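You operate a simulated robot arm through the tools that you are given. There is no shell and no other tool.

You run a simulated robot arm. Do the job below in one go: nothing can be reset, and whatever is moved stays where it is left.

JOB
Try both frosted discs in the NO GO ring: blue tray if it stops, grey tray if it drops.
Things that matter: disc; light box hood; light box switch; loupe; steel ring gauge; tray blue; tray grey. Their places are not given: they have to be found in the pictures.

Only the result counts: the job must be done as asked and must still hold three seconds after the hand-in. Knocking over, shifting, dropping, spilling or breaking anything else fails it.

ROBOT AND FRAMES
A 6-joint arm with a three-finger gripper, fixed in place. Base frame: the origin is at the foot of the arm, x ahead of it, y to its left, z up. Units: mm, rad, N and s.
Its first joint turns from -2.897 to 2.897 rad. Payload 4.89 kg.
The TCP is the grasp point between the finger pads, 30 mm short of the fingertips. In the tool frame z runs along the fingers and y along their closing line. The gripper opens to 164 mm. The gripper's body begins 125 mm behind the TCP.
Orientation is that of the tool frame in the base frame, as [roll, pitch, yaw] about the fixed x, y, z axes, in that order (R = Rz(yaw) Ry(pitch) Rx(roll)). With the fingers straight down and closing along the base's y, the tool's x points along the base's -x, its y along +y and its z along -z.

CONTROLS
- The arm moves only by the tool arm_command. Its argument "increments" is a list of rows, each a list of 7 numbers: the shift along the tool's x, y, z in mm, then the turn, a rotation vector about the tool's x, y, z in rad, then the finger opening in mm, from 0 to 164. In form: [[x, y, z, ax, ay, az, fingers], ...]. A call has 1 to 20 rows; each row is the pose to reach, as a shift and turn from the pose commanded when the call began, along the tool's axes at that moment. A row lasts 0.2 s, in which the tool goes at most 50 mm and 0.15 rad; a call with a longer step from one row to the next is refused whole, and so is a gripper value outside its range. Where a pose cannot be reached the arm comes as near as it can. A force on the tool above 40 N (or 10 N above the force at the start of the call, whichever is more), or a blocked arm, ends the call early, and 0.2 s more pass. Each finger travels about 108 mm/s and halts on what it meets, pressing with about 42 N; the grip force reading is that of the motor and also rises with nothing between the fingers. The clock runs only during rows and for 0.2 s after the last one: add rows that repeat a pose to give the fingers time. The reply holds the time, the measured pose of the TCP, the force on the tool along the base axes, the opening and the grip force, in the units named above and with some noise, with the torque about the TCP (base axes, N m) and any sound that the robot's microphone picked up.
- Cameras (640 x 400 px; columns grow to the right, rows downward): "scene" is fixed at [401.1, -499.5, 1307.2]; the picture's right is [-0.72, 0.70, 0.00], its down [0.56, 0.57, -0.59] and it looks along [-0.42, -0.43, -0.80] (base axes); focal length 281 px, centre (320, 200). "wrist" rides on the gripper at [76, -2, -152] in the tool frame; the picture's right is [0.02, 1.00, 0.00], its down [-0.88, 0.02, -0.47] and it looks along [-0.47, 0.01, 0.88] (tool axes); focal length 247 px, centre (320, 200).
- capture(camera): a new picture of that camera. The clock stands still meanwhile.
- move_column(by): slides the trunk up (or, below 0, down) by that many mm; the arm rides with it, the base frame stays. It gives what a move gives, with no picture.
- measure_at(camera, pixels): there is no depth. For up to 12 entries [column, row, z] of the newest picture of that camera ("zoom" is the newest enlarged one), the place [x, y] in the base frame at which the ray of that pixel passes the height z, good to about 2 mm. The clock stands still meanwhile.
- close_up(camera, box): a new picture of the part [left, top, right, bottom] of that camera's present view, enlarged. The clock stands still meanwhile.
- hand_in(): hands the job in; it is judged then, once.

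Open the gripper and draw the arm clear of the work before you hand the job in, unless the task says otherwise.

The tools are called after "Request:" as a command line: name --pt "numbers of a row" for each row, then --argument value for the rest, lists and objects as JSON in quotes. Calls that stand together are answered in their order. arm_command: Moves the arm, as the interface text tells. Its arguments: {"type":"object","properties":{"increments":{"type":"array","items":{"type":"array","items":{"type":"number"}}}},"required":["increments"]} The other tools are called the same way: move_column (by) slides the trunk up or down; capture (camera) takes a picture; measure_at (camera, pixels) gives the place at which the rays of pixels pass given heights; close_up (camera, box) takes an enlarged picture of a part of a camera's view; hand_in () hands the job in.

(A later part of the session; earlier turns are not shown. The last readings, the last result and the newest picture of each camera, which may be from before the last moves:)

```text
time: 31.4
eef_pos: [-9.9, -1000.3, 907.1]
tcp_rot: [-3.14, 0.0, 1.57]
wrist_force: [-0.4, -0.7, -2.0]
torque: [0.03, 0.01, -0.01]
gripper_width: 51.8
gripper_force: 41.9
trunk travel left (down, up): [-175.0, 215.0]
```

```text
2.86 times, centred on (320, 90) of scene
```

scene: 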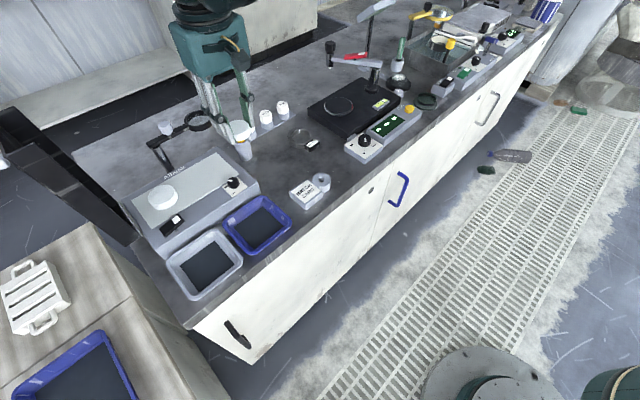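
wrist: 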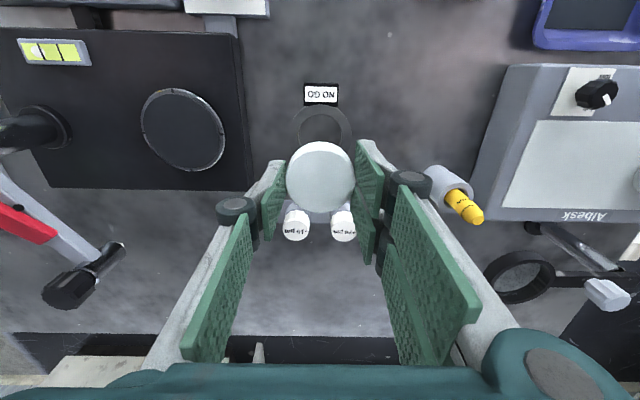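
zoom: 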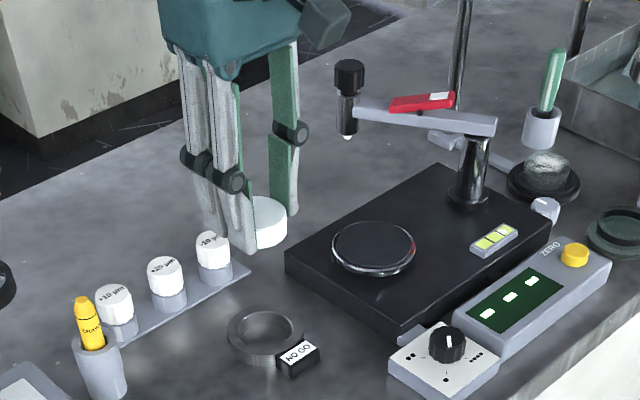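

The ring is visible just beyond the held disc at wrist (322,120). I zoom in to measure its centre precisely from here.

Request:
close_up --camera "wrist" --box '[270, 70, 380, 220]'

```text
2.67 times, centred on (325, 145) of wrist
```

zoom: 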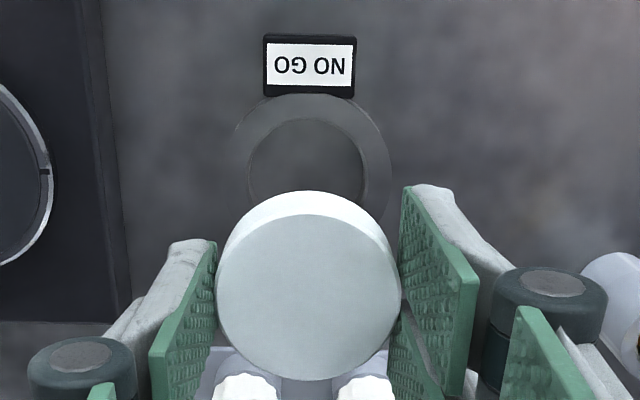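

I measure the ring's outer rim (left 232, right 390, front 92) at z≈754 and the held disc's bottom rim front (309,190).

Request:
measure_at --camera "zoom" --pixels '[[232, 165, 754], [390, 165, 754], [311, 92, 754], [306, 118, 754], [249, 165, 754], [363, 165, 754], [309, 190, 867], [217, 283, 888], [402, 283, 888], [309, 379, 888], [309, 214, 888], [104, 165, 765]]'

```text
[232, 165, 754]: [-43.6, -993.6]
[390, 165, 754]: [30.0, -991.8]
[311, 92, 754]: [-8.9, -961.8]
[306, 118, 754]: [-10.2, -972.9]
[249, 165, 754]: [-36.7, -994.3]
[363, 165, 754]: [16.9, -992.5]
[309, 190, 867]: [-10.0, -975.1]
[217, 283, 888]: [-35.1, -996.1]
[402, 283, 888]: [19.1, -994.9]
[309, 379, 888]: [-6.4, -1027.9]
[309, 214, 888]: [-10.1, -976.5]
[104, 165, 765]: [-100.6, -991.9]
```

Ring centre ≈ (-8,-1000), and the held disc is centred ≈ (-8,-1002). I descend slowly to ~8-10 mm above the ring and look again.

Request:
arm_command --pt "0 0 2 0 0 0 40" --pt "0 0 7 0 0 0 40" --pt "0 0 13 0 0 0 40" --pt "0 0 20 0 0 0 40" --pt "0 0 27 0 0 0 40" --pt "0 0 34 0 0 0 40" --pt "0 0 41 0 0 0 40" --pt "0 0 48 0 0 0 40" --pt "0 0 55 0 0 0 40" --pt "0 0 62 0 0 0 40" --pt "0 0 69 0 0 0 40" --pt "0 0 76 0 0 0 40" --pt "0 0 83 0 0 0 40" --pt "0 0 90 0 0 0 40" --pt "0 0 95 0 0 0 40" --pt "0 0 98 0 0 0 40" --pt "0 0 99 0 0 0 40"

Request:
close_up --camera "wrist" --box '[260, 80, 390, 230]'

Request:
close_up --camera "scene" --box '[270, 90, 340, 160]'

```text
time: 35.0
eef_pos: [-9.0, -999.9, 808.3]
tcp_rot: [3.14, 0.0, 1.57]
wrist_force: [0.5, 0.5, -0.7]
torque: [0.02, 0.03, -0.04]
gripper_width: 51.8
gripper_force: 41.9
trunk travel left (down, up): [-175.0, 215.0]
```

```text
2.67 times, centred on (325, 155) of wrist
```

zoom: 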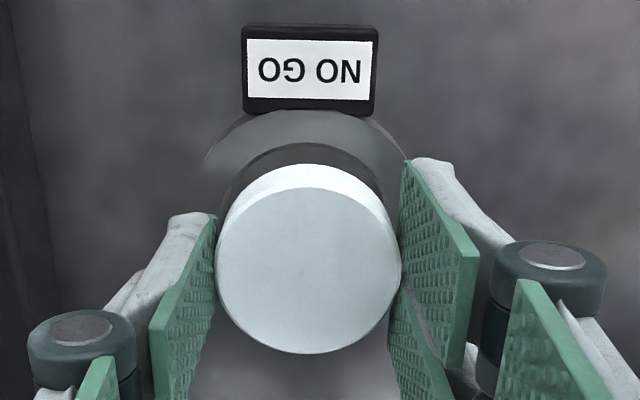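

```text
5.71 times, centred on (305, 125) of scene
```

zoom: 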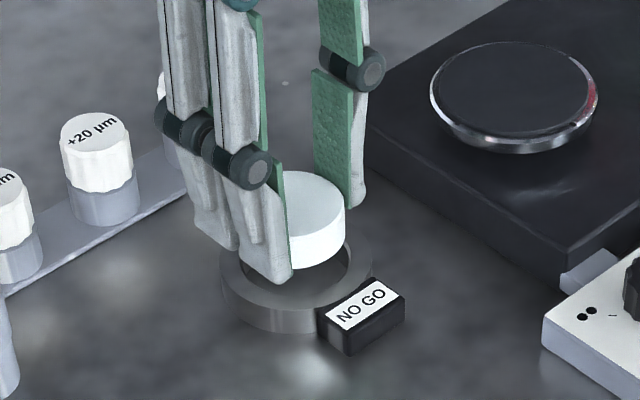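

I measure the ring rim and disc rim again at this closer range.

Request:
measure_at --camera "zoom" --pixels '[[205, 165, 754], [408, 165, 754], [306, 110, 754], [306, 143, 754], [306, 163, 768], [217, 260, 789], [401, 260, 789], [309, 187, 789], [309, 353, 789], [243, 115, 756], [374, 113, 756]]'

```text
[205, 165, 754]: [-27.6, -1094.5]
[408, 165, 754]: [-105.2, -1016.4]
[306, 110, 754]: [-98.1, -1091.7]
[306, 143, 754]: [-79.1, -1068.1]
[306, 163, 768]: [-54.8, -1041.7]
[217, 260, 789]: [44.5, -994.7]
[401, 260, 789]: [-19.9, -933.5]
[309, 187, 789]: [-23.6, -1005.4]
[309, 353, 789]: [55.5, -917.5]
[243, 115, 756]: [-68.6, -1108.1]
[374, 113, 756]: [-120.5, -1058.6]
```

The newest zoom was the scene one, so those numbers do not apply; I retake the wrist zoom and measure on it.

Request:
close_up --camera "wrist" --box '[260, 80, 390, 230]'

Request:
measure_at --camera "zoom" --pixels '[[205, 165, 754], [408, 165, 754], [306, 110, 754], [306, 143, 754], [306, 163, 768], [217, 260, 789], [401, 260, 789], [309, 187, 789], [309, 353, 789], [243, 115, 756], [374, 113, 756]]'

```text
2.67 times, centred on (325, 155) of wrist
```

zoom: 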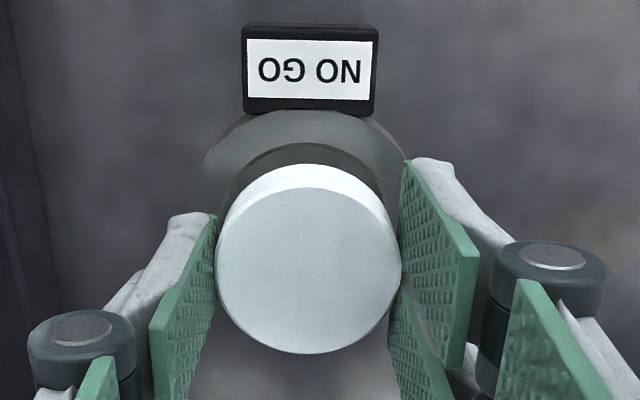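

```text
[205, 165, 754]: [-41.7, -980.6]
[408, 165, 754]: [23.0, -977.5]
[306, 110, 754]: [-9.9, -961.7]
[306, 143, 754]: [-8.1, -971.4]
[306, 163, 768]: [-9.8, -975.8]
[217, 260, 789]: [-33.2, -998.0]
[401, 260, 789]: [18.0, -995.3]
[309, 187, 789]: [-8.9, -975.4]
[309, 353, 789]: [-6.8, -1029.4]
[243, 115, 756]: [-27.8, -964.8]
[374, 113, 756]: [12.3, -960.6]
```

Relative to the ring, the disc should shift about +2 mm in y and -1 mm in x. I apply that and lower 13 mm to just about the ring's top.

Request:
arm_command --pt "1 -0.5 2 0 0 0 40" --pt "2 -1 5 0 0 0 40" --pt "2 -1 8 0 0 0 40" --pt "2 -1 11 0 0 0 40" --pt "2 -1 13 0 0 0 40"

Request:
close_up --camera "scene" --box '[275, 100, 335, 160]'

Request:
close_up --camera "wrist" --box '[260, 80, 390, 230]'

```text
time: 36.2
eef_pos: [-10.8, -999.3, 795.5]
tcp_rot: [3.141, 0.0, 1.57]
wrist_force: [-0.4, 1.0, -2.1]
torque: [-0.02, -0.01, 0.03]
gripper_width: 51.6
gripper_force: 41.7
trunk travel left (down, up): [-175.0, 215.0]
```

```text
6.67 times, centred on (305, 130) of scene
```

zoom: 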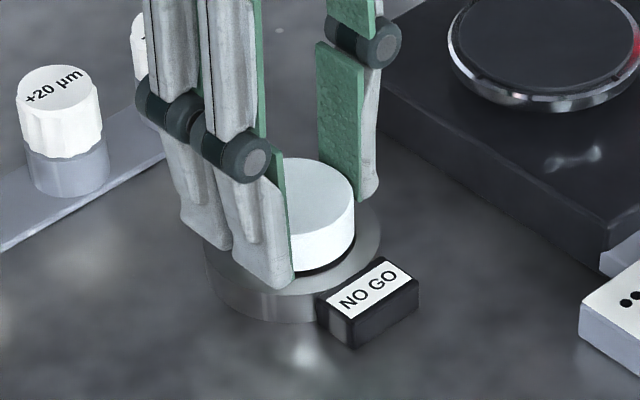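

```text
2.67 times, centred on (325, 155) of wrist
```

zoom: 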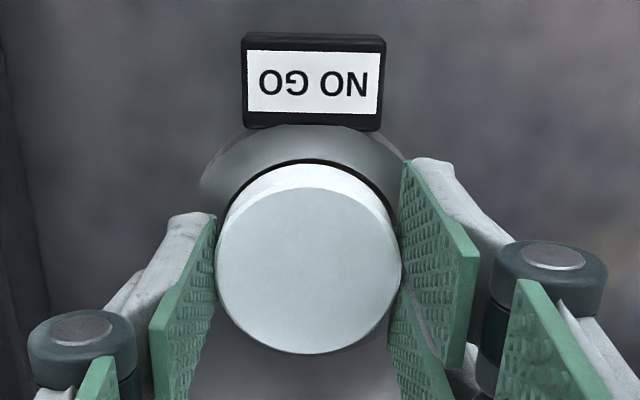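

The disc bottom is nearly at the bore with a small dark gap on the front and right. I shift +1 mm x and +0.5 mm y and lower 4 mm more, watching force.

Request:
arm_command --pt "0.5 1 0 0 0 0 40" --pt "0.5 1 1 0 0 0 40" --pt "0.5 1 2 0 0 0 40" --pt "0.5 1 3 0 0 0 40" --pt "0.5 1 4 0 0 0 40"

Request:
close_up --camera "scene" --box '[275, 100, 335, 160]'

Request:
close_up --camera "wrist" --box '[260, 80, 390, 230]'

```text
time: 37.4
eef_pos: [-9.6, -997.5, 791.9]
tcp_rot: [-3.141, 0.003, 1.572]
wrist_force: [-0.1, -11.2, 21.3]
torque: [0.11, -0.06, -0.05]
gripper_width: 51.7
gripper_force: 41.8
trunk travel left (down, up): [-175.0, 215.0]
```

```text
6.67 times, centred on (305, 130) of scene
```

zoom: 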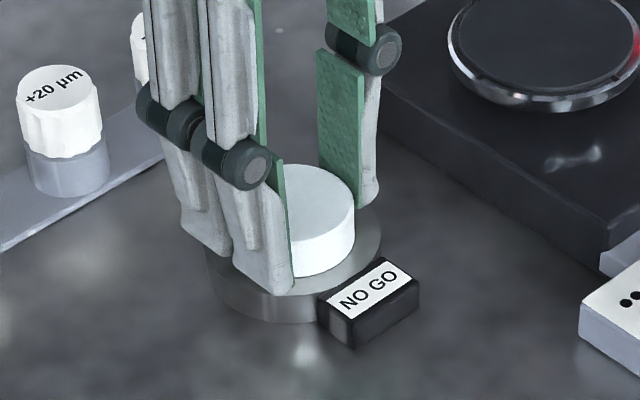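

```text
2.67 times, centred on (325, 155) of wrist
```

zoom: 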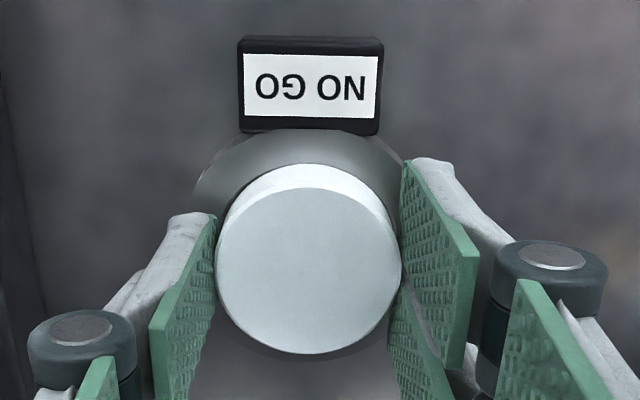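

Contact: 21 N up and -11 N in y, so the disc's front edge is riding on the +y chamfer. I back up 2 mm, shift -1.5 mm in y, and lower again gently.

Request:
arm_command --pt "0 0 -2 0 0 0 40" --pt "-1.5 0 -2 0 0 0 40" --pt "-1.5 0 -1 0 0 0 40" --pt "-1.5 0 0 0 0 0 40" --pt "-1.5 0 0.7 0 0 0 40"

```text
time: 38.6
eef_pos: [-9.0, -996.5, 790.9]
tcp_rot: [3.141, -0.001, 1.57]
wrist_force: [-0.9, 0.6, -1.3]
torque: [-0.02, -0.02, 0.0]
gripper_width: 51.9
gripper_force: 42.0
trunk travel left (down, up): [-175.0, 215.0]
```

No contact now at a lower height. I keep lowering in small steps.

Request:
arm_command --pt "0 0 1 0 0 0 40" --pt "0 0 2 0 0 0 40" --pt "0 0 3 0 0 0 40" --pt "0 0 4 0 0 0 40"

Request:
close_up --camera "scene" --box '[275, 100, 335, 160]'

Request:
close_up --camera "wrist" --box '[260, 80, 390, 230]'

```text
time: 39.6
eef_pos: [-9.0, -998.7, 786.6]
tcp_rot: [3.14, 0.001, 1.569]
wrist_force: [-0.4, -0.8, -0.3]
torque: [-0.01, 0.01, 0.02]
gripper_width: 51.6
gripper_force: 42.1
trunk travel left (down, up): [-175.0, 215.0]
```

```text
6.67 times, centred on (305, 130) of scene
```

zoom: 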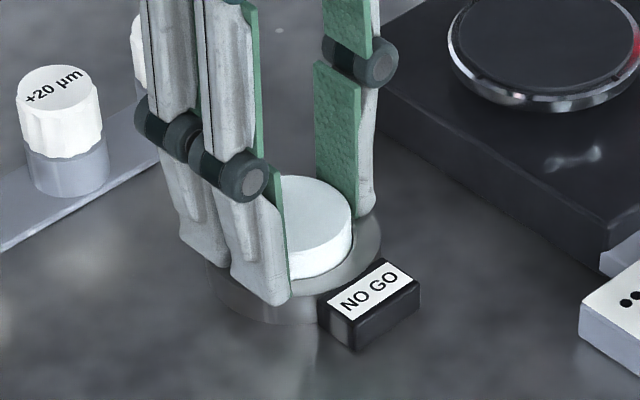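

```text
2.67 times, centred on (325, 155) of wrist
```

zoom: 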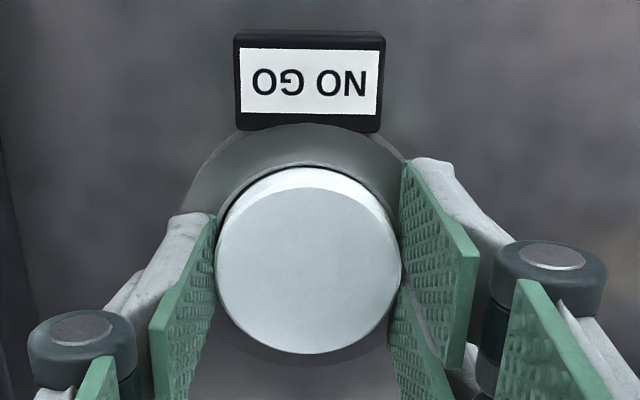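

Disc A has entered the bore freely (7 mm deep, no force): it drops. I release it fully so it falls to the bench inside the ring, and look.

Request:
arm_command --pt "0 0 0.5 0 0 0 40" --pt "0 0 1 0 0 0 40" --pt "0 0 1 0 0 0 56" --pt "0 0 1 0 0 0 66" --pt "0 0 1 0 0 0 66" --pt "0 0 1 0 0 0 66" --pt "0 0 1 0 0 0 66"

Request:
close_up --camera "scene" --box '[275, 100, 335, 160]'

Request:
close_up --camera "wrist" --box '[260, 80, 390, 230]'

```text
time: 41.2
eef_pos: [-8.9, -998.9, 785.8]
tcp_rot: [3.141, 0.001, 1.571]
wrist_force: [-0.3, 0.5, 0.3]
torque: [0.01, 0.02, 0.0]
gripper_width: 66.0
gripper_force: 0.0
trunk travel left (down, up): [-175.0, 215.0]
```

```text
6.67 times, centred on (305, 130) of scene
```

zoom: 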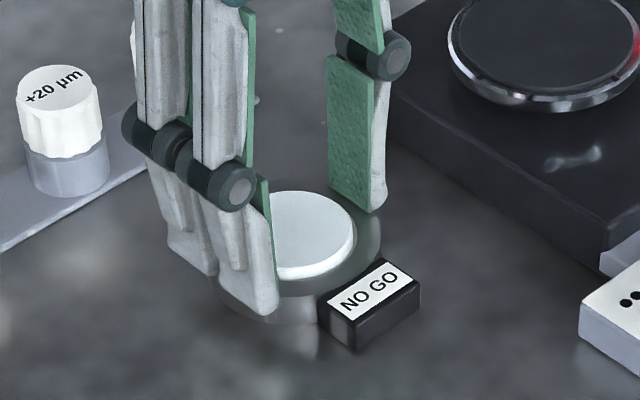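

```text
2.67 times, centred on (325, 155) of wrist
```

zoom: 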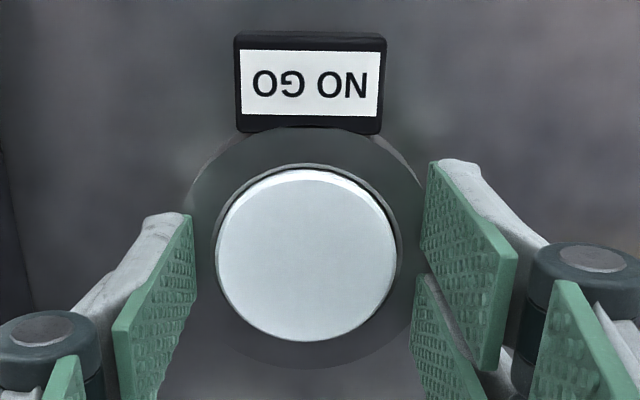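

Disc A dropped into the ring and sticks out a few mm: it goes to the grey tray. I lower the open fingers gently in 0.5 mm steps to find the ring's top.

Request:
arm_command --pt "0 0 0.5 0 0 0 64" --pt "0 0 1 0 0 0 64" --pt "0 0 1 0 0 0 64"

```text
time: 42.0
eef_pos: [-10.3, -998.2, 785.2]
tcp_rot: [3.139, 0.001, 1.571]
wrist_force: [1.6, 3.4, 8.2]
torque: [0.08, -0.06, 0.0]
gripper_width: 64.0
gripper_force: 0.0
trunk travel left (down, up): [-175.0, 215.0]
```

8 N upward: the tips are just touching the ring's top. I raise 0.8 mm, close on the protruding rim, and lift very slowly.

Request:
arm_command --pt "0 0 -0.8 0 0 0 64" --pt "0 0 -0.8 0 0 0 54" --pt "0 0 -0.8 0 0 0 44" --pt "0 0 -0.8 0 0 0 40" --pt "0 0 -0.8 0 0 0 40" --pt "0 0 -0.8 0 0 0 40" --pt "0 0 -1.3 0 0 0 40" --pt "0 0 -2 0 0 0 40" --pt "0 0 -3 0 0 0 40" --pt "0 0 -4 0 0 0 40" --pt "0 0 -5 0 0 0 40"

Request:
close_up --camera "scene" --box '[275, 100, 335, 160]'

Request:
close_up --camera "wrist" --box '[260, 80, 390, 230]'

```text
time: 44.4
eef_pos: [-9.0, -998.6, 789.7]
tcp_rot: [3.141, 0.0, 1.57]
wrist_force: [0.3, 0.3, -0.7]
torque: [-0.02, 0.01, -0.01]
gripper_width: 51.9
gripper_force: 41.8
trunk travel left (down, up): [-175.0, 215.0]
```

```text
6.67 times, centred on (305, 130) of scene
```

zoom: 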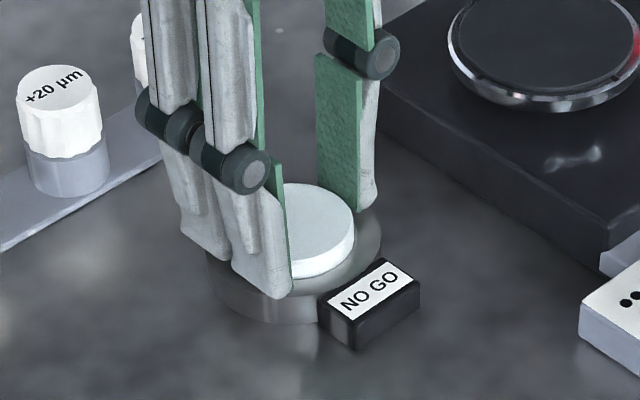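

```text
2.67 times, centred on (325, 155) of wrist
```

zoom: 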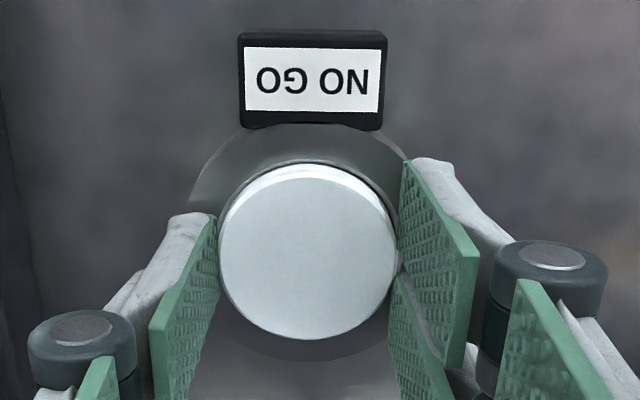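

The disc is lifting with the shallow grip. I lift slowly to z≈825, then carry it toward a clear bench spot near (70,-925) to set down and regrip more deeply.

Request:
arm_command --pt "0 0 -1 0 0 0 40" --pt "0 0 -3 0 0 0 40" --pt "0 0 -6 0 0 0 40" --pt "0 0 -10 0 0 0 40" --pt "0 0 -14 0 0 0 40" --pt "0 0 -18 0 0 0 40" --pt "0 0 -22 0 0 0 40" --pt "0 0 -26 0 0 0 40" --pt "0 0 -30 0 0 0 40" --pt "0 0 -33 0 0 0 40" --pt "0 0 -35 0 0 0 40" --pt "0 0 -36 0 0 0 40"

Request:
close_up --camera "scene" --box '[265, 80, 345, 160]'

```text
time: 47.0
eef_pos: [-8.2, -999.2, 826.1]
tcp_rot: [-3.141, -0.001, 1.571]
wrist_force: [0.1, 0.6, -1.8]
torque: [0.01, -0.02, -0.03]
gripper_width: 51.8
gripper_force: 41.5
trunk travel left (down, up): [-175.0, 215.0]
```

```text
5.00 times, centred on (305, 120) of scene
```

zoom: 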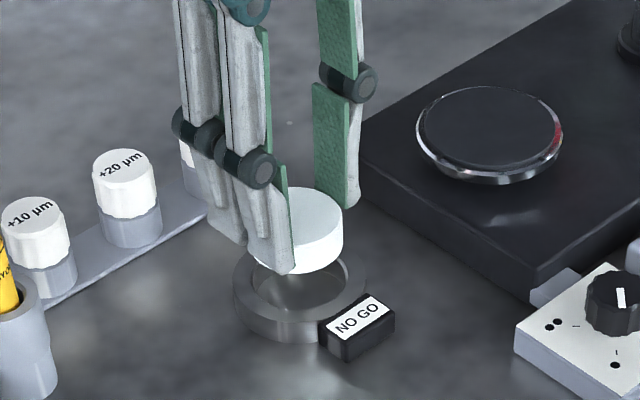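

Disc A is out and the ring stayed put. I carry it slowly to the clear spot at about (70,-925).

Request:
arm_command --pt "1 1 0 0 0 0 40" --pt "3 3 0 0 0 0 40" --pt "6 6 0 0 0 0 40" --pt "10 10 0 0 0 0 40" --pt "15 15 0 0 0 0 40" --pt "20 20 0 0 0 0 40" --pt "25 26 0 0 0 0 40" --pt "30 32 0 0 0 0 40" --pt "35 38 0 0 0 0 40" --pt "40 44 0 0 0 0 40" --pt "45 50 0 0 0 0 40" --pt "50 56 0 0 0 0 40" --pt "55 62 0 0 0 0 40" --pt "60 67 0 0 0 0 40" --pt "65 71 0 0 0 0 40" --pt "69 75 0 0 0 0 40" --pt "72 77 0 0 0 0 40" --pt "74 79 0 0 0 0 40" --pt "74 79 0 0 0 0 40"

Request:
capture --camera "scene"

Request:
capture --camera "wrist"

```text
time: 51.0
eef_pos: [69.3, -924.8, 826.1]
tcp_rot: [-3.141, -0.002, 1.572]
wrist_force: [0.5, 0.8, -2.3]
torque: [-0.02, 0.05, 0.04]
gripper_width: 51.9
gripper_force: 42.3
trunk travel left (down, up): [-175.0, 215.0]
```

```text
taken
```

scene: 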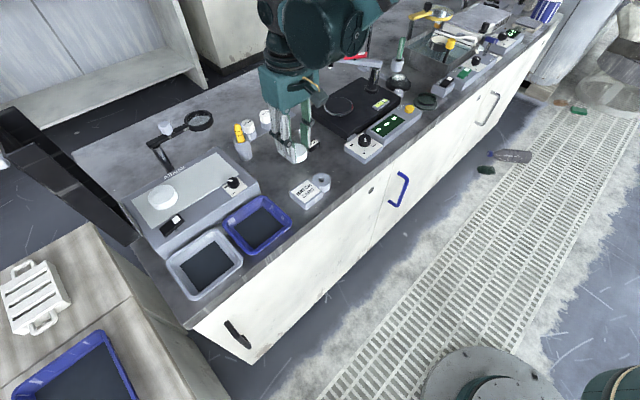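

```text
taken
```

wrist: 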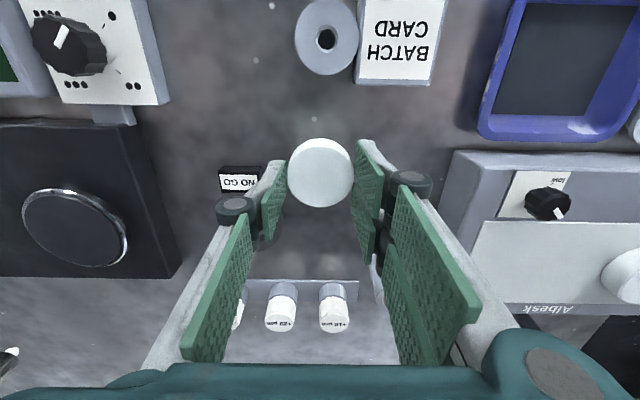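

Clear spot confirmed. I set the disc down on the bench, open, lower ~10 mm, and regrip deeper.

Request:
arm_command --pt "0 0 2 0 0 0 40" --pt "0 0 7 0 0 0 40" --pt "0 0 14 0 0 0 40" --pt "0 0 21 0 0 0 40" --pt "0 0 28 0 0 0 40" --pt "0 0 34 0 0 0 40" --pt "0 0 38 0 0 0 40" --pt "0 0 39.5 0 0 0 40" --pt "0 0 39.5 0 0 0 56" --pt "0 0 39.5 0 0 0 62" --pt "0 0 44 0 0 0 62" --pt "0 0 49 0 0 0 62" --pt "0 0 49 0 0 0 52" --pt "0 0 49 0 0 0 42" --pt "0 0 49 0 0 0 40" --pt "0 0 49 0 0 0 40" --pt "0 0 49 0 0 0 40"

Request:
close_up --camera "scene" --box '[260, 110, 340, 190]'

```text
time: 54.6
eef_pos: [69.7, -925.1, 777.0]
tcp_rot: [3.141, 0.0, 1.569]
wrist_force: [0.0, 0.0, 0.4]
torque: [-0.01, -0.01, -0.01]
gripper_width: 51.5
gripper_force: 42.3
trunk travel left (down, up): [-175.0, 215.0]
```

```text
5.00 times, centred on (300, 150) of scene
```

zoom: 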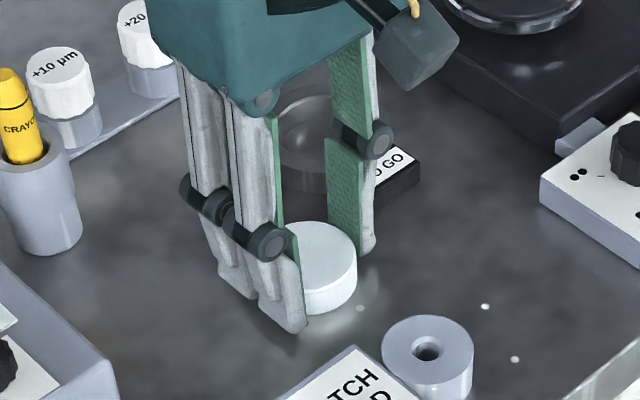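

Deep grip is set. I lift slowly to z≈872 before carrying toward the trays.

Request:
arm_command --pt "0 0 -1 0 0 0 40" --pt "0 0 -4 0 0 0 40" --pt "0 0 -9 0 0 0 40" --pt "0 0 -15 0 0 0 40" --pt "0 0 -22 0 0 0 40" --pt "0 0 -29 0 0 0 40" --pt "0 0 -36 0 0 0 40" --pt "0 0 -43 0 0 0 40" --pt "0 0 -50 0 0 0 40" --pt "0 0 -57 0 0 0 40" --pt "0 0 -64 0 0 0 40" --pt "0 0 -71 0 0 0 40" --pt "0 0 -78 0 0 0 40" --pt "0 0 -85 0 0 0 40" --pt "0 0 -91 0 0 0 40" --pt "0 0 -94 0 0 0 40" --pt "0 0 -95 0 0 0 40"

Request:
arm_command --pt "1 2 0 0 0 0 40" --pt "2 7 0 0 0 0 40" --pt "4 14 0 0 0 0 40" --pt "6 23 0 0 0 0 40" --pt "9 33 0 0 0 0 40" --pt "12 43 0 0 0 0 40" --pt "16 53 0 0 0 0 40" --pt "20 63 0 0 0 0 40" --pt "24 73 0 0 0 0 40" --pt "28 83 0 0 0 0 40" --pt "32 93 0 0 0 0 40" --pt "36 103 0 0 0 0 40" --pt "40 113 0 0 0 0 40" --pt "44 123 0 0 0 0 40" --pt "48 133 0 0 0 0 40" --pt "52 143 0 0 0 0 40" --pt "55 151 0 0 0 0 40" --pt "57 157 0 0 0 0 40" --pt "58 160 0 0 0 0 40" --pt "58 161 0 0 0 0 40"

Request:
capture --camera "wrist"

Request:
capture --camera "scene"

```text
time: 58.2
eef_pos: [69.3, -923.9, 873.1]
tcp_rot: [3.141, -0.001, 1.572]
wrist_force: [0.6, -0.3, -1.1]
torque: [0.0, 0.03, -0.01]
gripper_width: 52.0
gripper_force: 42.1
trunk travel left (down, up): [-175.0, 215.0]
```

```text
time: 62.4
eef_pos: [230.7, -866.5, 871.3]
tcp_rot: [-3.141, 0.0, 1.571]
wrist_force: [-0.5, -0.6, -1.0]
torque: [0.0, 0.0, 0.02]
gripper_width: 51.7
gripper_force: 41.9
trunk travel left (down, up): [-175.0, 215.0]
```

```text
taken
```

wrist: 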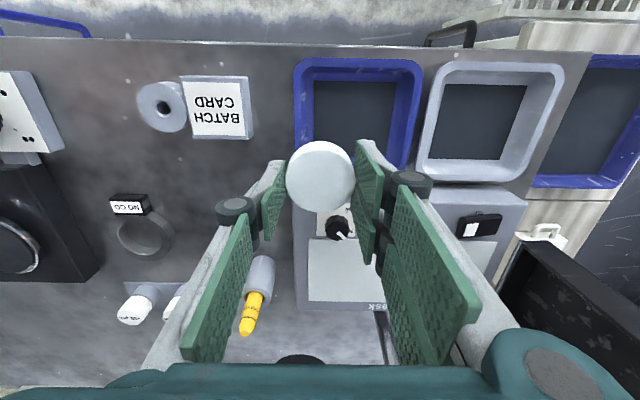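

```text
taken
```

scene: 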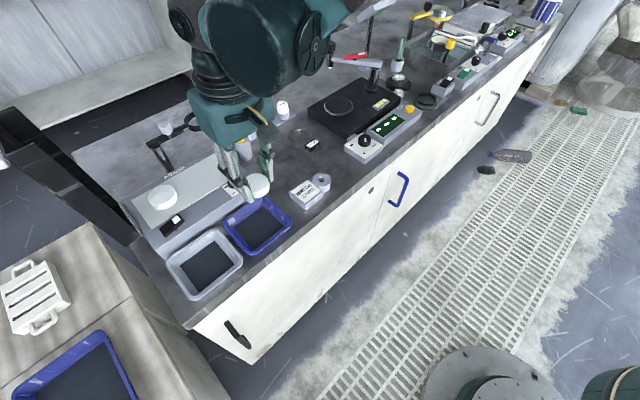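

The grey tray's floor spans roughly wrist (443-525, 85-160), rim (415-563, 62-182). I measure both trays' rims and floors.

Request:
measure_at --camera "wrist" --pixels '[[447, 84, 744], [526, 86, 744], [440, 155, 744], [500, 160, 744], [443, 63, 775], [563, 68, 775], [416, 178, 775], [531, 182, 775], [314, 82, 744], [394, 83, 744], [300, 62, 775], [420, 62, 775]]'

Request:
close_up --camera "scene" --box '[160, 180, 300, 310]'

```text
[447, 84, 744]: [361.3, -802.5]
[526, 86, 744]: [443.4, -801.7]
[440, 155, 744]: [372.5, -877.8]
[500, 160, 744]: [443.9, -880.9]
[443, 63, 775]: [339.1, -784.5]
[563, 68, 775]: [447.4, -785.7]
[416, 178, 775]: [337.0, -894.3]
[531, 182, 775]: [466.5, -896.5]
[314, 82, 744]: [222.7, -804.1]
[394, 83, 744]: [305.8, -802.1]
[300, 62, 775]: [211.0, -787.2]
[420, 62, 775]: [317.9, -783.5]
```

```text
3.08 times, centred on (230, 245) of scene
```

zoom: 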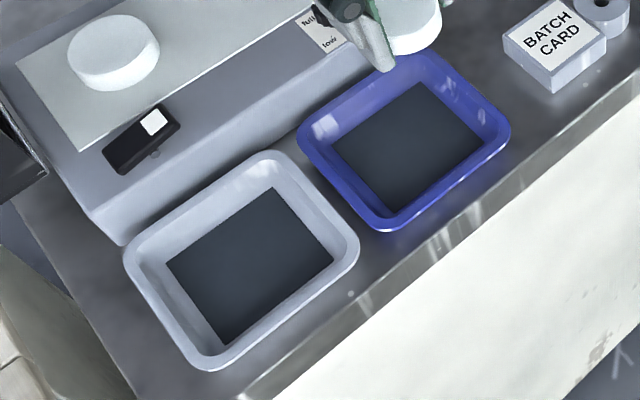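

Grey tray floor centre is about (403,-841). I carry disc A there at the same height.

Request:
arm_command --pt "1 2 0 0 0 0 40" --pt "2 7 0 0 0 0 40" --pt "4 14 0 0 0 0 40" --pt "6 23 0 0 0 0 40" --pt "8 33 0 0 0 0 40" --pt "10 43 0 0 0 0 40" --pt "12 53 0 0 0 0 40" --pt "14 63 0 0 0 0 40" --pt "16 73 0 0 0 0 40" --pt "18 83 0 0 0 0 40" --pt "20 93 0 0 0 0 40" --pt "21 103 0 0 0 0 40" --pt "22 113 0 0 0 0 40" --pt "23 123 0 0 0 0 40" --pt "24 133 0 0 0 0 40" --pt "25 143 0 0 0 0 40" --pt "25 153 0 0 0 0 40" --pt "25 163 0 0 0 0 40" --pt "25 169 0 0 0 0 40" --pt "25 172 0 0 0 0 40"

Request:
capture --camera "wrist"

Request:
close_up --camera "scene" --box '[100, 130, 300, 310]'

```text
time: 66.6
eef_pos: [402.3, -840.6, 871.7]
tcp_rot: [-3.141, 0.0, 1.57]
wrist_force: [0.0, 0.1, -1.3]
torque: [-0.02, -0.01, 0.01]
gripper_width: 51.7
gripper_force: 41.8
trunk travel left (down, up): [-175.0, 215.0]
```

```text
taken
```

wrist: 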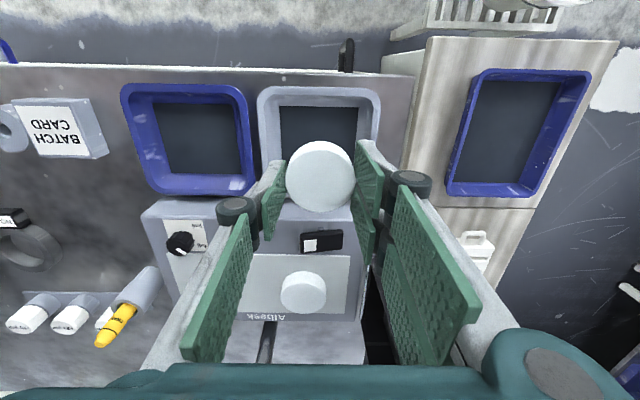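

```text
2.22 times, centred on (200, 220) of scene
```

zoom: 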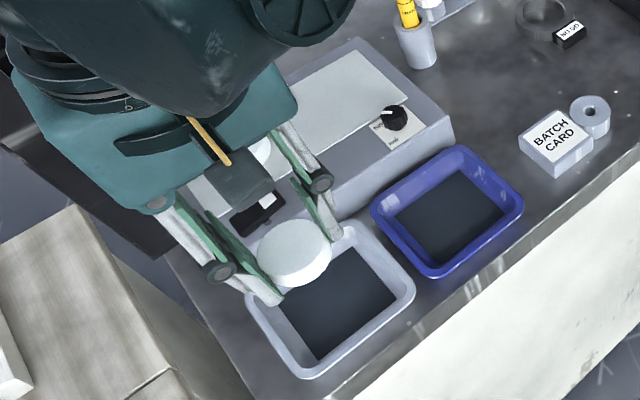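

I check tray centring from here before lowering: floor corners at wrist (281,107), (358,107).

Request:
measure_at --camera "wrist" --pixels '[[281, 107, 744], [358, 107, 744], [259, 95, 770], [380, 95, 770], [320, 88, 770]]'

```text
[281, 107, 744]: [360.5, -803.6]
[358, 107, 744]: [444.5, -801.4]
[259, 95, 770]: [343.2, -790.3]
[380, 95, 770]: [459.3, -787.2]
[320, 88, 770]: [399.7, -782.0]
```

Centred at x≈402. I lower slowly to ~2 mm above the tray floor, checking force before release.

Request:
arm_command --pt "0 0 2 0 0 0 40" --pt "0 0 7 0 0 0 40" --pt "0 0 14 0 0 0 40" --pt "0 0 22 0 0 0 40" --pt "0 0 30 0 0 0 40" --pt "0 0 38 0 0 0 40" --pt "0 0 46 0 0 0 40" --pt "0 0 54 0 0 0 40" --pt "0 0 62 0 0 0 40" --pt "0 0 69 0 0 0 40" --pt "0 0 75 0 0 0 40" --pt "0 0 80 0 0 0 40" --pt "0 0 83 0 0 0 40" --pt "0 0 85 0 0 0 40" --pt "0 0 86 0 0 0 40"

Request:
close_up --camera "scene" --box '[140, 190, 280, 310]'

Request:
capture --camera "wrist"

```text
time: 69.8
eef_pos: [402.5, -842.0, 785.5]
tcp_rot: [3.141, 0.002, 1.57]
wrist_force: [-0.2, 0.1, -1.0]
torque: [0.02, -0.05, -0.03]
gripper_width: 51.7
gripper_force: 41.8
trunk travel left (down, up): [-175.0, 215.0]
```

```text
3.33 times, centred on (210, 250) of scene
```

zoom: 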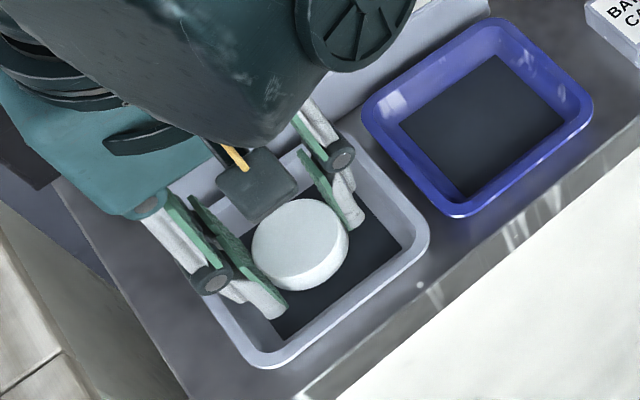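

```text
taken
```

wrist: 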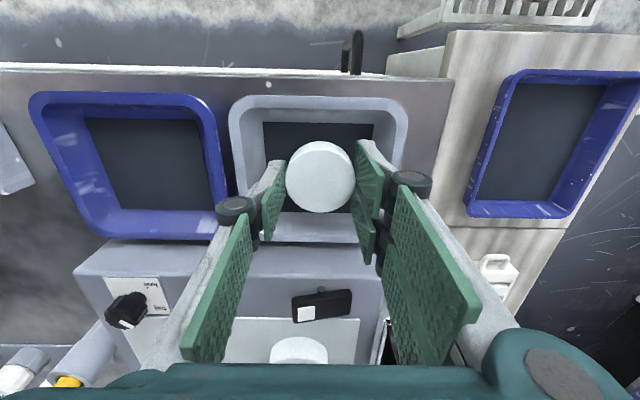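

Disc is just over the tray floor. I lower 2.5 mm more, open to 62, and rise straight up.

Request:
arm_command --pt "0 0 1 0 0 0 40" --pt "0 0 2 0 0 0 40" --pt "0 0 2.5 0 0 0 40" --pt "0 0 2.5 0 0 0 56" --pt "0 0 2.5 0 0 0 62" --pt "0 0 2.5 0 0 0 62"

Request:
arm_command --pt "0 0 -5 0 0 0 62" --pt "0 0 -15 0 0 0 64" --pt "0 0 -35 0 0 0 70" --pt "0 0 -65 0 0 0 80" --pt "0 0 -95 0 0 0 90" --pt "0 0 -125 0 0 0 90" --pt "0 0 -125 0 0 0 90"

Request:
capture --camera "wrist"

Request:
capture --camera "scene"

```text
time: 71.2
eef_pos: [401.8, -840.6, 784.0]
tcp_rot: [-3.141, 0.001, 1.571]
wrist_force: [0.3, -1.3, 1.1]
torque: [0.0, 0.0, 0.02]
gripper_width: 61.9
gripper_force: 0.0
trunk travel left (down, up): [-175.0, 215.0]
```

```text
time: 72.8
eef_pos: [404.2, -841.1, 909.6]
tcp_rot: [3.141, 0.002, 1.57]
wrist_force: [0.1, 0.0, 0.1]
torque: [-0.04, 0.01, -0.04]
gripper_width: 90.2
gripper_force: 0.0
trunk travel left (down, up): [-175.0, 215.0]
```

```text
taken
```

wrist: 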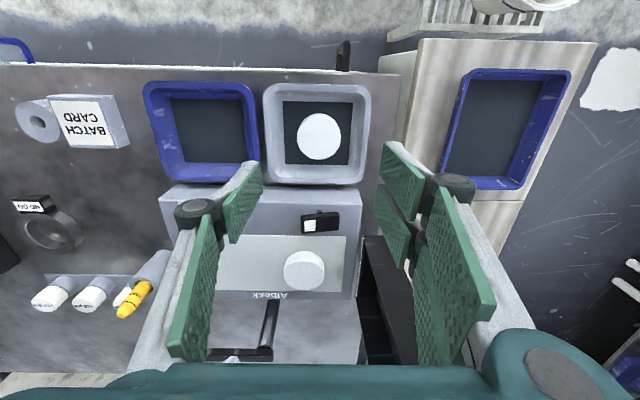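

```text
taken
```

scene: 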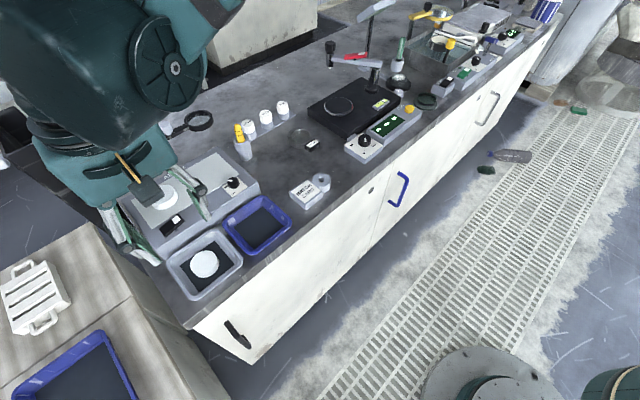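

Disc A rests in the grey tray. Next I move above disc B (~(386,-1021)) with the fingers at 90 mm.

Request:
arm_command --pt "-40 -4 0 0 0 0 90" --pt "-80 -8 0 0 0 0 90" --pt "-120 -12 0 0 0 0 90" --pt "-155 -16 0 0 0 0 90" --pt "-180 -18 5 0 0 0 90" --pt "-180 -18 30 0 0 0 90" --pt "-180 -18 40 0 0 0 90" --pt "-180 -18 40 0 0 0 90"

Request:
close_up --camera "wrist" --box '[240, 80, 400, 230]'

Request:
capture --camera "scene"

```text
time: 74.6
eef_pos: [384.6, -1023.6, 870.2]
tcp_rot: [-3.14, 0.0, 1.569]
wrist_force: [-0.2, 0.6, -0.6]
torque: [0.02, 0.02, 0.0]
gripper_width: 89.8
gripper_force: 0.0
trunk travel left (down, up): [-175.0, 215.0]
```

```text
2.67 times, centred on (320, 155) of wrist
```

zoom: 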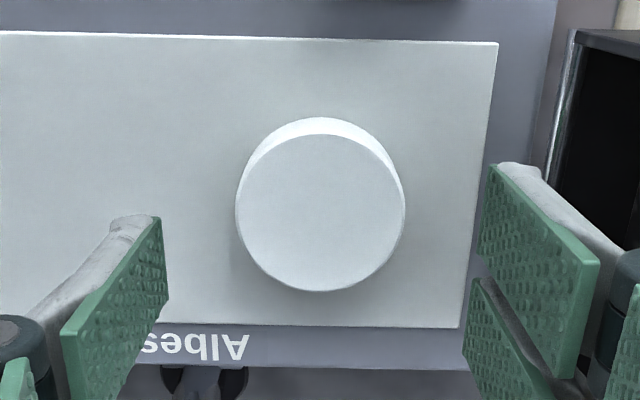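

```text
taken
```

scene: 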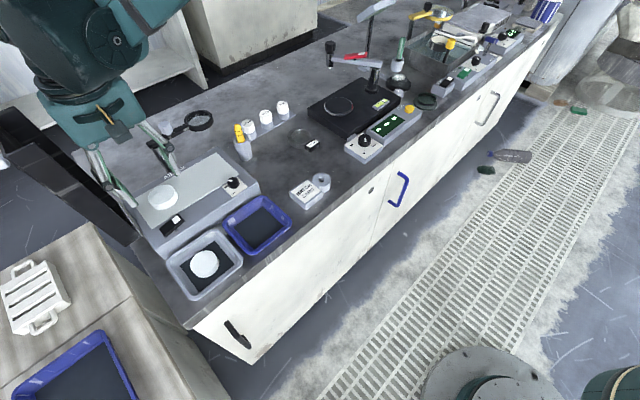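

Reached. Disc B's top spans zoom (236-404, 134-291); I measure its centre.

Request:
measure_at --camera "zoom" --pixels '[[320, 212, 810], [236, 212, 810], [404, 212, 810], [322, 134, 810], [322, 291, 810]]'

```text
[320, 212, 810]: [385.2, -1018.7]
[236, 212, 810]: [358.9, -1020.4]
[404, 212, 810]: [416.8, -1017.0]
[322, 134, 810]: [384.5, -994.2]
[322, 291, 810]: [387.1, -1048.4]
```

Disc B centre ≈ (387,-1020), about 2-3 mm wider than A. I descend to z≈829, close, and lift slowly.

Request:
arm_command --pt "0 1 10 0 0 0 90" --pt "1 2 20 0 0 0 90" --pt "1 2 32 0 0 0 90" --pt "1 2 39 0 0 0 90" --pt "1 2 41 0 0 0 75" --pt "1 2 41 0 0 0 62" --pt "1 2 41 0 0 0 50" --pt "1 2 41 0 0 0 42" --pt "1 2 41 0 0 0 42" --pt "1 2 41 0 0 0 42" --pt "1 2 40 0 0 0 42" --pt "1 2 38 0 0 0 42" --pt "1 2 35 0 0 0 42" --pt "1 2 31 0 0 0 42" --pt "1 2 27 0 0 0 42" --pt "1 2 23 0 0 0 42" --pt "1 2 20 0 0 0 42" --pt "1 2 19 0 0 0 42"

Request:
close_up --camera "scene" --box '[90, 130, 220, 230]'

Request:
capture --camera "wrist"

```text
time: 78.4
eef_pos: [387.1, -1020.2, 848.5]
tcp_rot: [3.141, 0.002, 1.571]
wrist_force: [-0.3, 1.3, -0.1]
torque: [0.0, 0.01, 0.02]
gripper_width: 55.4
gripper_force: 42.1
trunk travel left (down, up): [-175.0, 215.0]
```

```text
4.00 times, centred on (155, 180) of scene
```

zoom: 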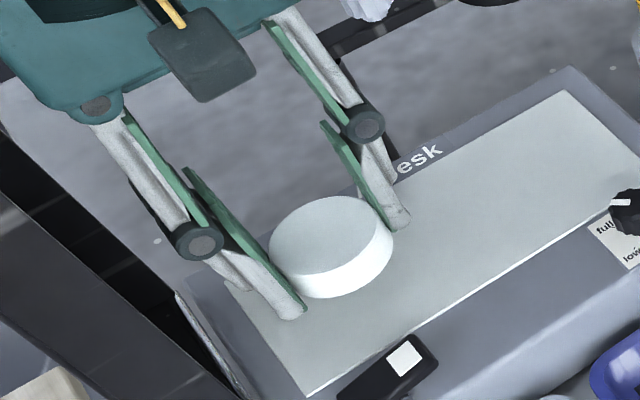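

```text
taken
```

wrist: 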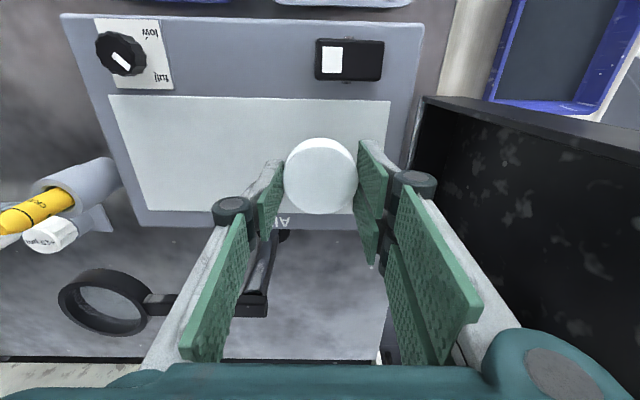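

Held, width 55.4 (A was 52). I raise slowly to z≈906 and begin moving toward the ring.

Request:
arm_command --pt "0 0 -2 0 0 0 42" --pt "0 0 -7 0 0 0 42" --pt "0 0 -13 0 0 0 42" --pt "0 0 -20 0 0 0 42" --pt "0 0 -27 0 0 0 42" --pt "0 0 -34 0 0 0 42" --pt "0 0 -41 0 0 0 42" --pt "1 -2 -48 0 0 0 42" --pt "3 -6 -54 0 0 0 42" --pt "5 -12 -57 0 0 0 42" --pt "7 -20 -58 0 0 0 42" --pt "9 -29 -58 0 0 0 42" --pt "11 -39 -58 0 0 0 42" --pt "13 -49 -58 0 0 0 42" --pt "15 -59 -58 0 0 0 42" --pt "17 -69 -58 0 0 0 42" --pt "19 -79 -58 0 0 0 42" --pt "20 -88 -58 0 0 0 42" --pt "20 -94 -58 0 0 0 42" --pt "20 -97 -58 0 0 0 42"

Request:
arm_command --pt "0 -3 0 0 0 0 42" --pt "0 -9 0 0 0 0 42" --pt "0 -17 0 0 0 0 42" --pt "0 -26 0 0 0 0 42" --pt "0 -36 0 0 0 0 42" --pt "0 -46 0 0 0 0 42" --pt "0 -56 0 0 0 0 42" --pt "0 -66 0 0 0 0 42" --pt "0 -76 0 0 0 0 42" --pt "0 -86 0 0 0 0 42" --pt "0 -96 0 0 0 0 42" --pt "0 -106 0 0 0 0 42" --pt "0 -116 0 0 0 0 42" --pt "0 -126 0 0 0 0 42" --pt "0 -136 0 0 0 0 42" --pt "0 -145 0 0 0 0 42" --pt "0 -151 0 0 0 0 42" --pt "0 -154 0 0 0 0 42"

Request:
capture --camera "wrist"

Request:
capture --camera "scene"

```text
time: 82.6
eef_pos: [289.2, -1000.7, 907.1]
tcp_rot: [-3.14, -0.001, 1.571]
wrist_force: [-0.1, -0.2, -1.1]
torque: [0.0, 0.02, 0.01]
gripper_width: 55.5
gripper_force: 41.6
trunk travel left (down, up): [-175.0, 215.0]
```

```text
time: 86.4
eef_pos: [135.9, -1000.2, 906.9]
tcp_rot: [-3.141, 0.0, 1.571]
wrist_force: [-0.6, -0.9, -1.1]
torque: [0.02, 0.0, 0.0]
gripper_width: 55.8
gripper_force: 42.6
trunk travel left (down, up): [-175.0, 215.0]
```

```text
taken
```

wrist: 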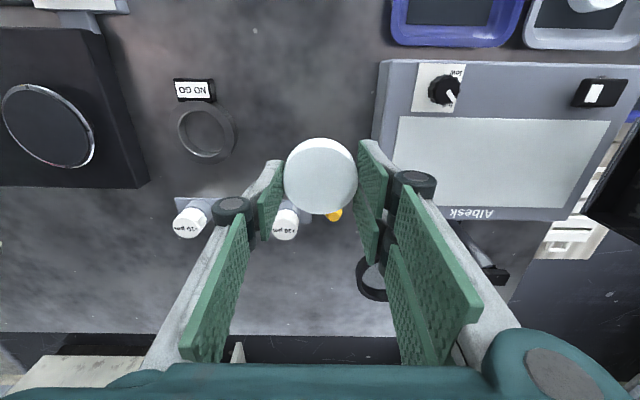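

```text
taken
```

scene: 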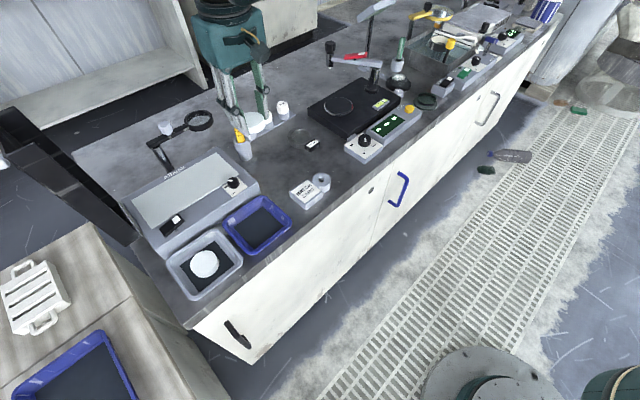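

Disc B still held. I continue to above the ring and descend slowly to z≈808.

Request:
arm_command --pt "0 -3 0 0 0 0 42" --pt "0 -9 0 0 0 0 42" --pt "0 -17 0 0 0 0 42" --pt "0 -26 0 0 0 0 42" --pt "0 -36 0 0 0 0 42" --pt "0 -46 0 0 0 0 42" --pt "0 -56 0 0 0 0 42" --pt "0 -66 0 0 0 0 42" --pt "0 -76 0 0 0 0 42" --pt "0 -86 0 0 0 0 42" --pt "0 -96 0 0 0 0 42" --pt "0 -106 0 0 0 0 42" --pt "0 -116 0 0 0 0 42" --pt "0 -126 0 0 0 0 42" --pt "0 -134 0 0 0 0 42" --pt "0 -140 0 0 0 0 42" --pt "0 -144 0 0 0 0 42" --pt "0 -144.5 0 0 0 0 42"

Request:
arm_command --pt "0 0 2 0 0 0 42" --pt "0 0 7 0 0 0 42" --pt "0 0 13 0 0 0 42" --pt "0 0 20 0 0 0 42" --pt "0 0 27 0 0 0 42" --pt "0 0 34 0 0 0 42" --pt "0 0 41 0 0 0 42" --pt "0 0 48 0 0 0 42" --pt "0 0 55 0 0 0 42" --pt "0 0 62 0 0 0 42" --pt "0 0 69 0 0 0 42" --pt "0 0 76 0 0 0 42" --pt "0 0 83 0 0 0 42" --pt "0 0 90 0 0 0 42" --pt "0 0 95 0 0 0 42" --pt "0 0 98 0 0 0 42" --pt "0 0 99 0 0 0 42"

Request:
close_up --camera "scene" --box '[275, 100, 335, 160]'

Request:
close_up --camera "wrist" --box '[260, 80, 390, 230]'

```text
time: 90.2
eef_pos: [-9.0, -1001.4, 907.6]
tcp_rot: [3.141, -0.001, 1.569]
wrist_force: [0.5, 0.2, -0.2]
torque: [-0.02, 0.0, 0.02]
gripper_width: 55.5
gripper_force: 41.5
trunk travel left (down, up): [-175.0, 215.0]
```

```text
time: 93.8
eef_pos: [-8.1, -1001.3, 809.4]
tcp_rot: [-3.142, -0.001, 1.571]
wrist_force: [-0.2, 0.0, -1.1]
torque: [0.02, 0.01, 0.02]
gripper_width: 55.4
gripper_force: 42.3
trunk travel left (down, up): [-175.0, 215.0]
```

```text
6.67 times, centred on (305, 130) of scene
```

zoom: 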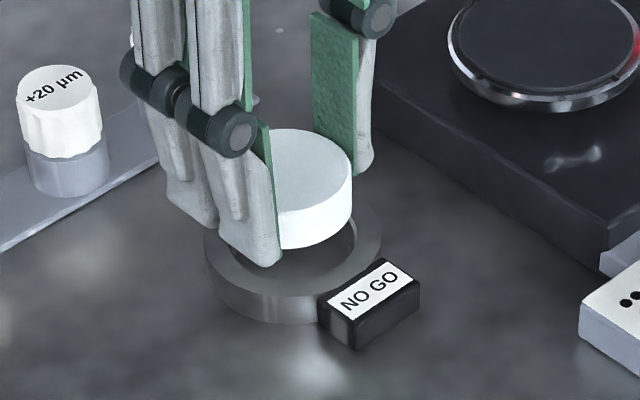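

```text
2.67 times, centred on (325, 155) of wrist
```

zoom: 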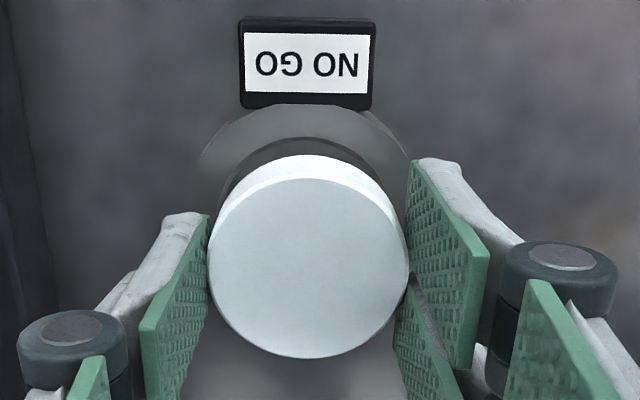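

I measure the disc's and ring's front edges on this wrist zoom to align.

Request:
measure_at --camera "zoom" --pixels '[[306, 104, 755], [306, 137, 755], [306, 154, 769], [308, 178, 790], [308, 358, 790], [208, 265, 790], [408, 265, 790], [240, 108, 756], [374, 108, 756]]'

```text
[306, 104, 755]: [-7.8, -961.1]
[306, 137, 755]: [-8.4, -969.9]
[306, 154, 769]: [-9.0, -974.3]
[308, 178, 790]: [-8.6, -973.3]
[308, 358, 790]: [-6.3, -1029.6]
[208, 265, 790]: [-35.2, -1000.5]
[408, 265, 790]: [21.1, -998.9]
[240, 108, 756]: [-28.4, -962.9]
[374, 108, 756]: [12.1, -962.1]
```

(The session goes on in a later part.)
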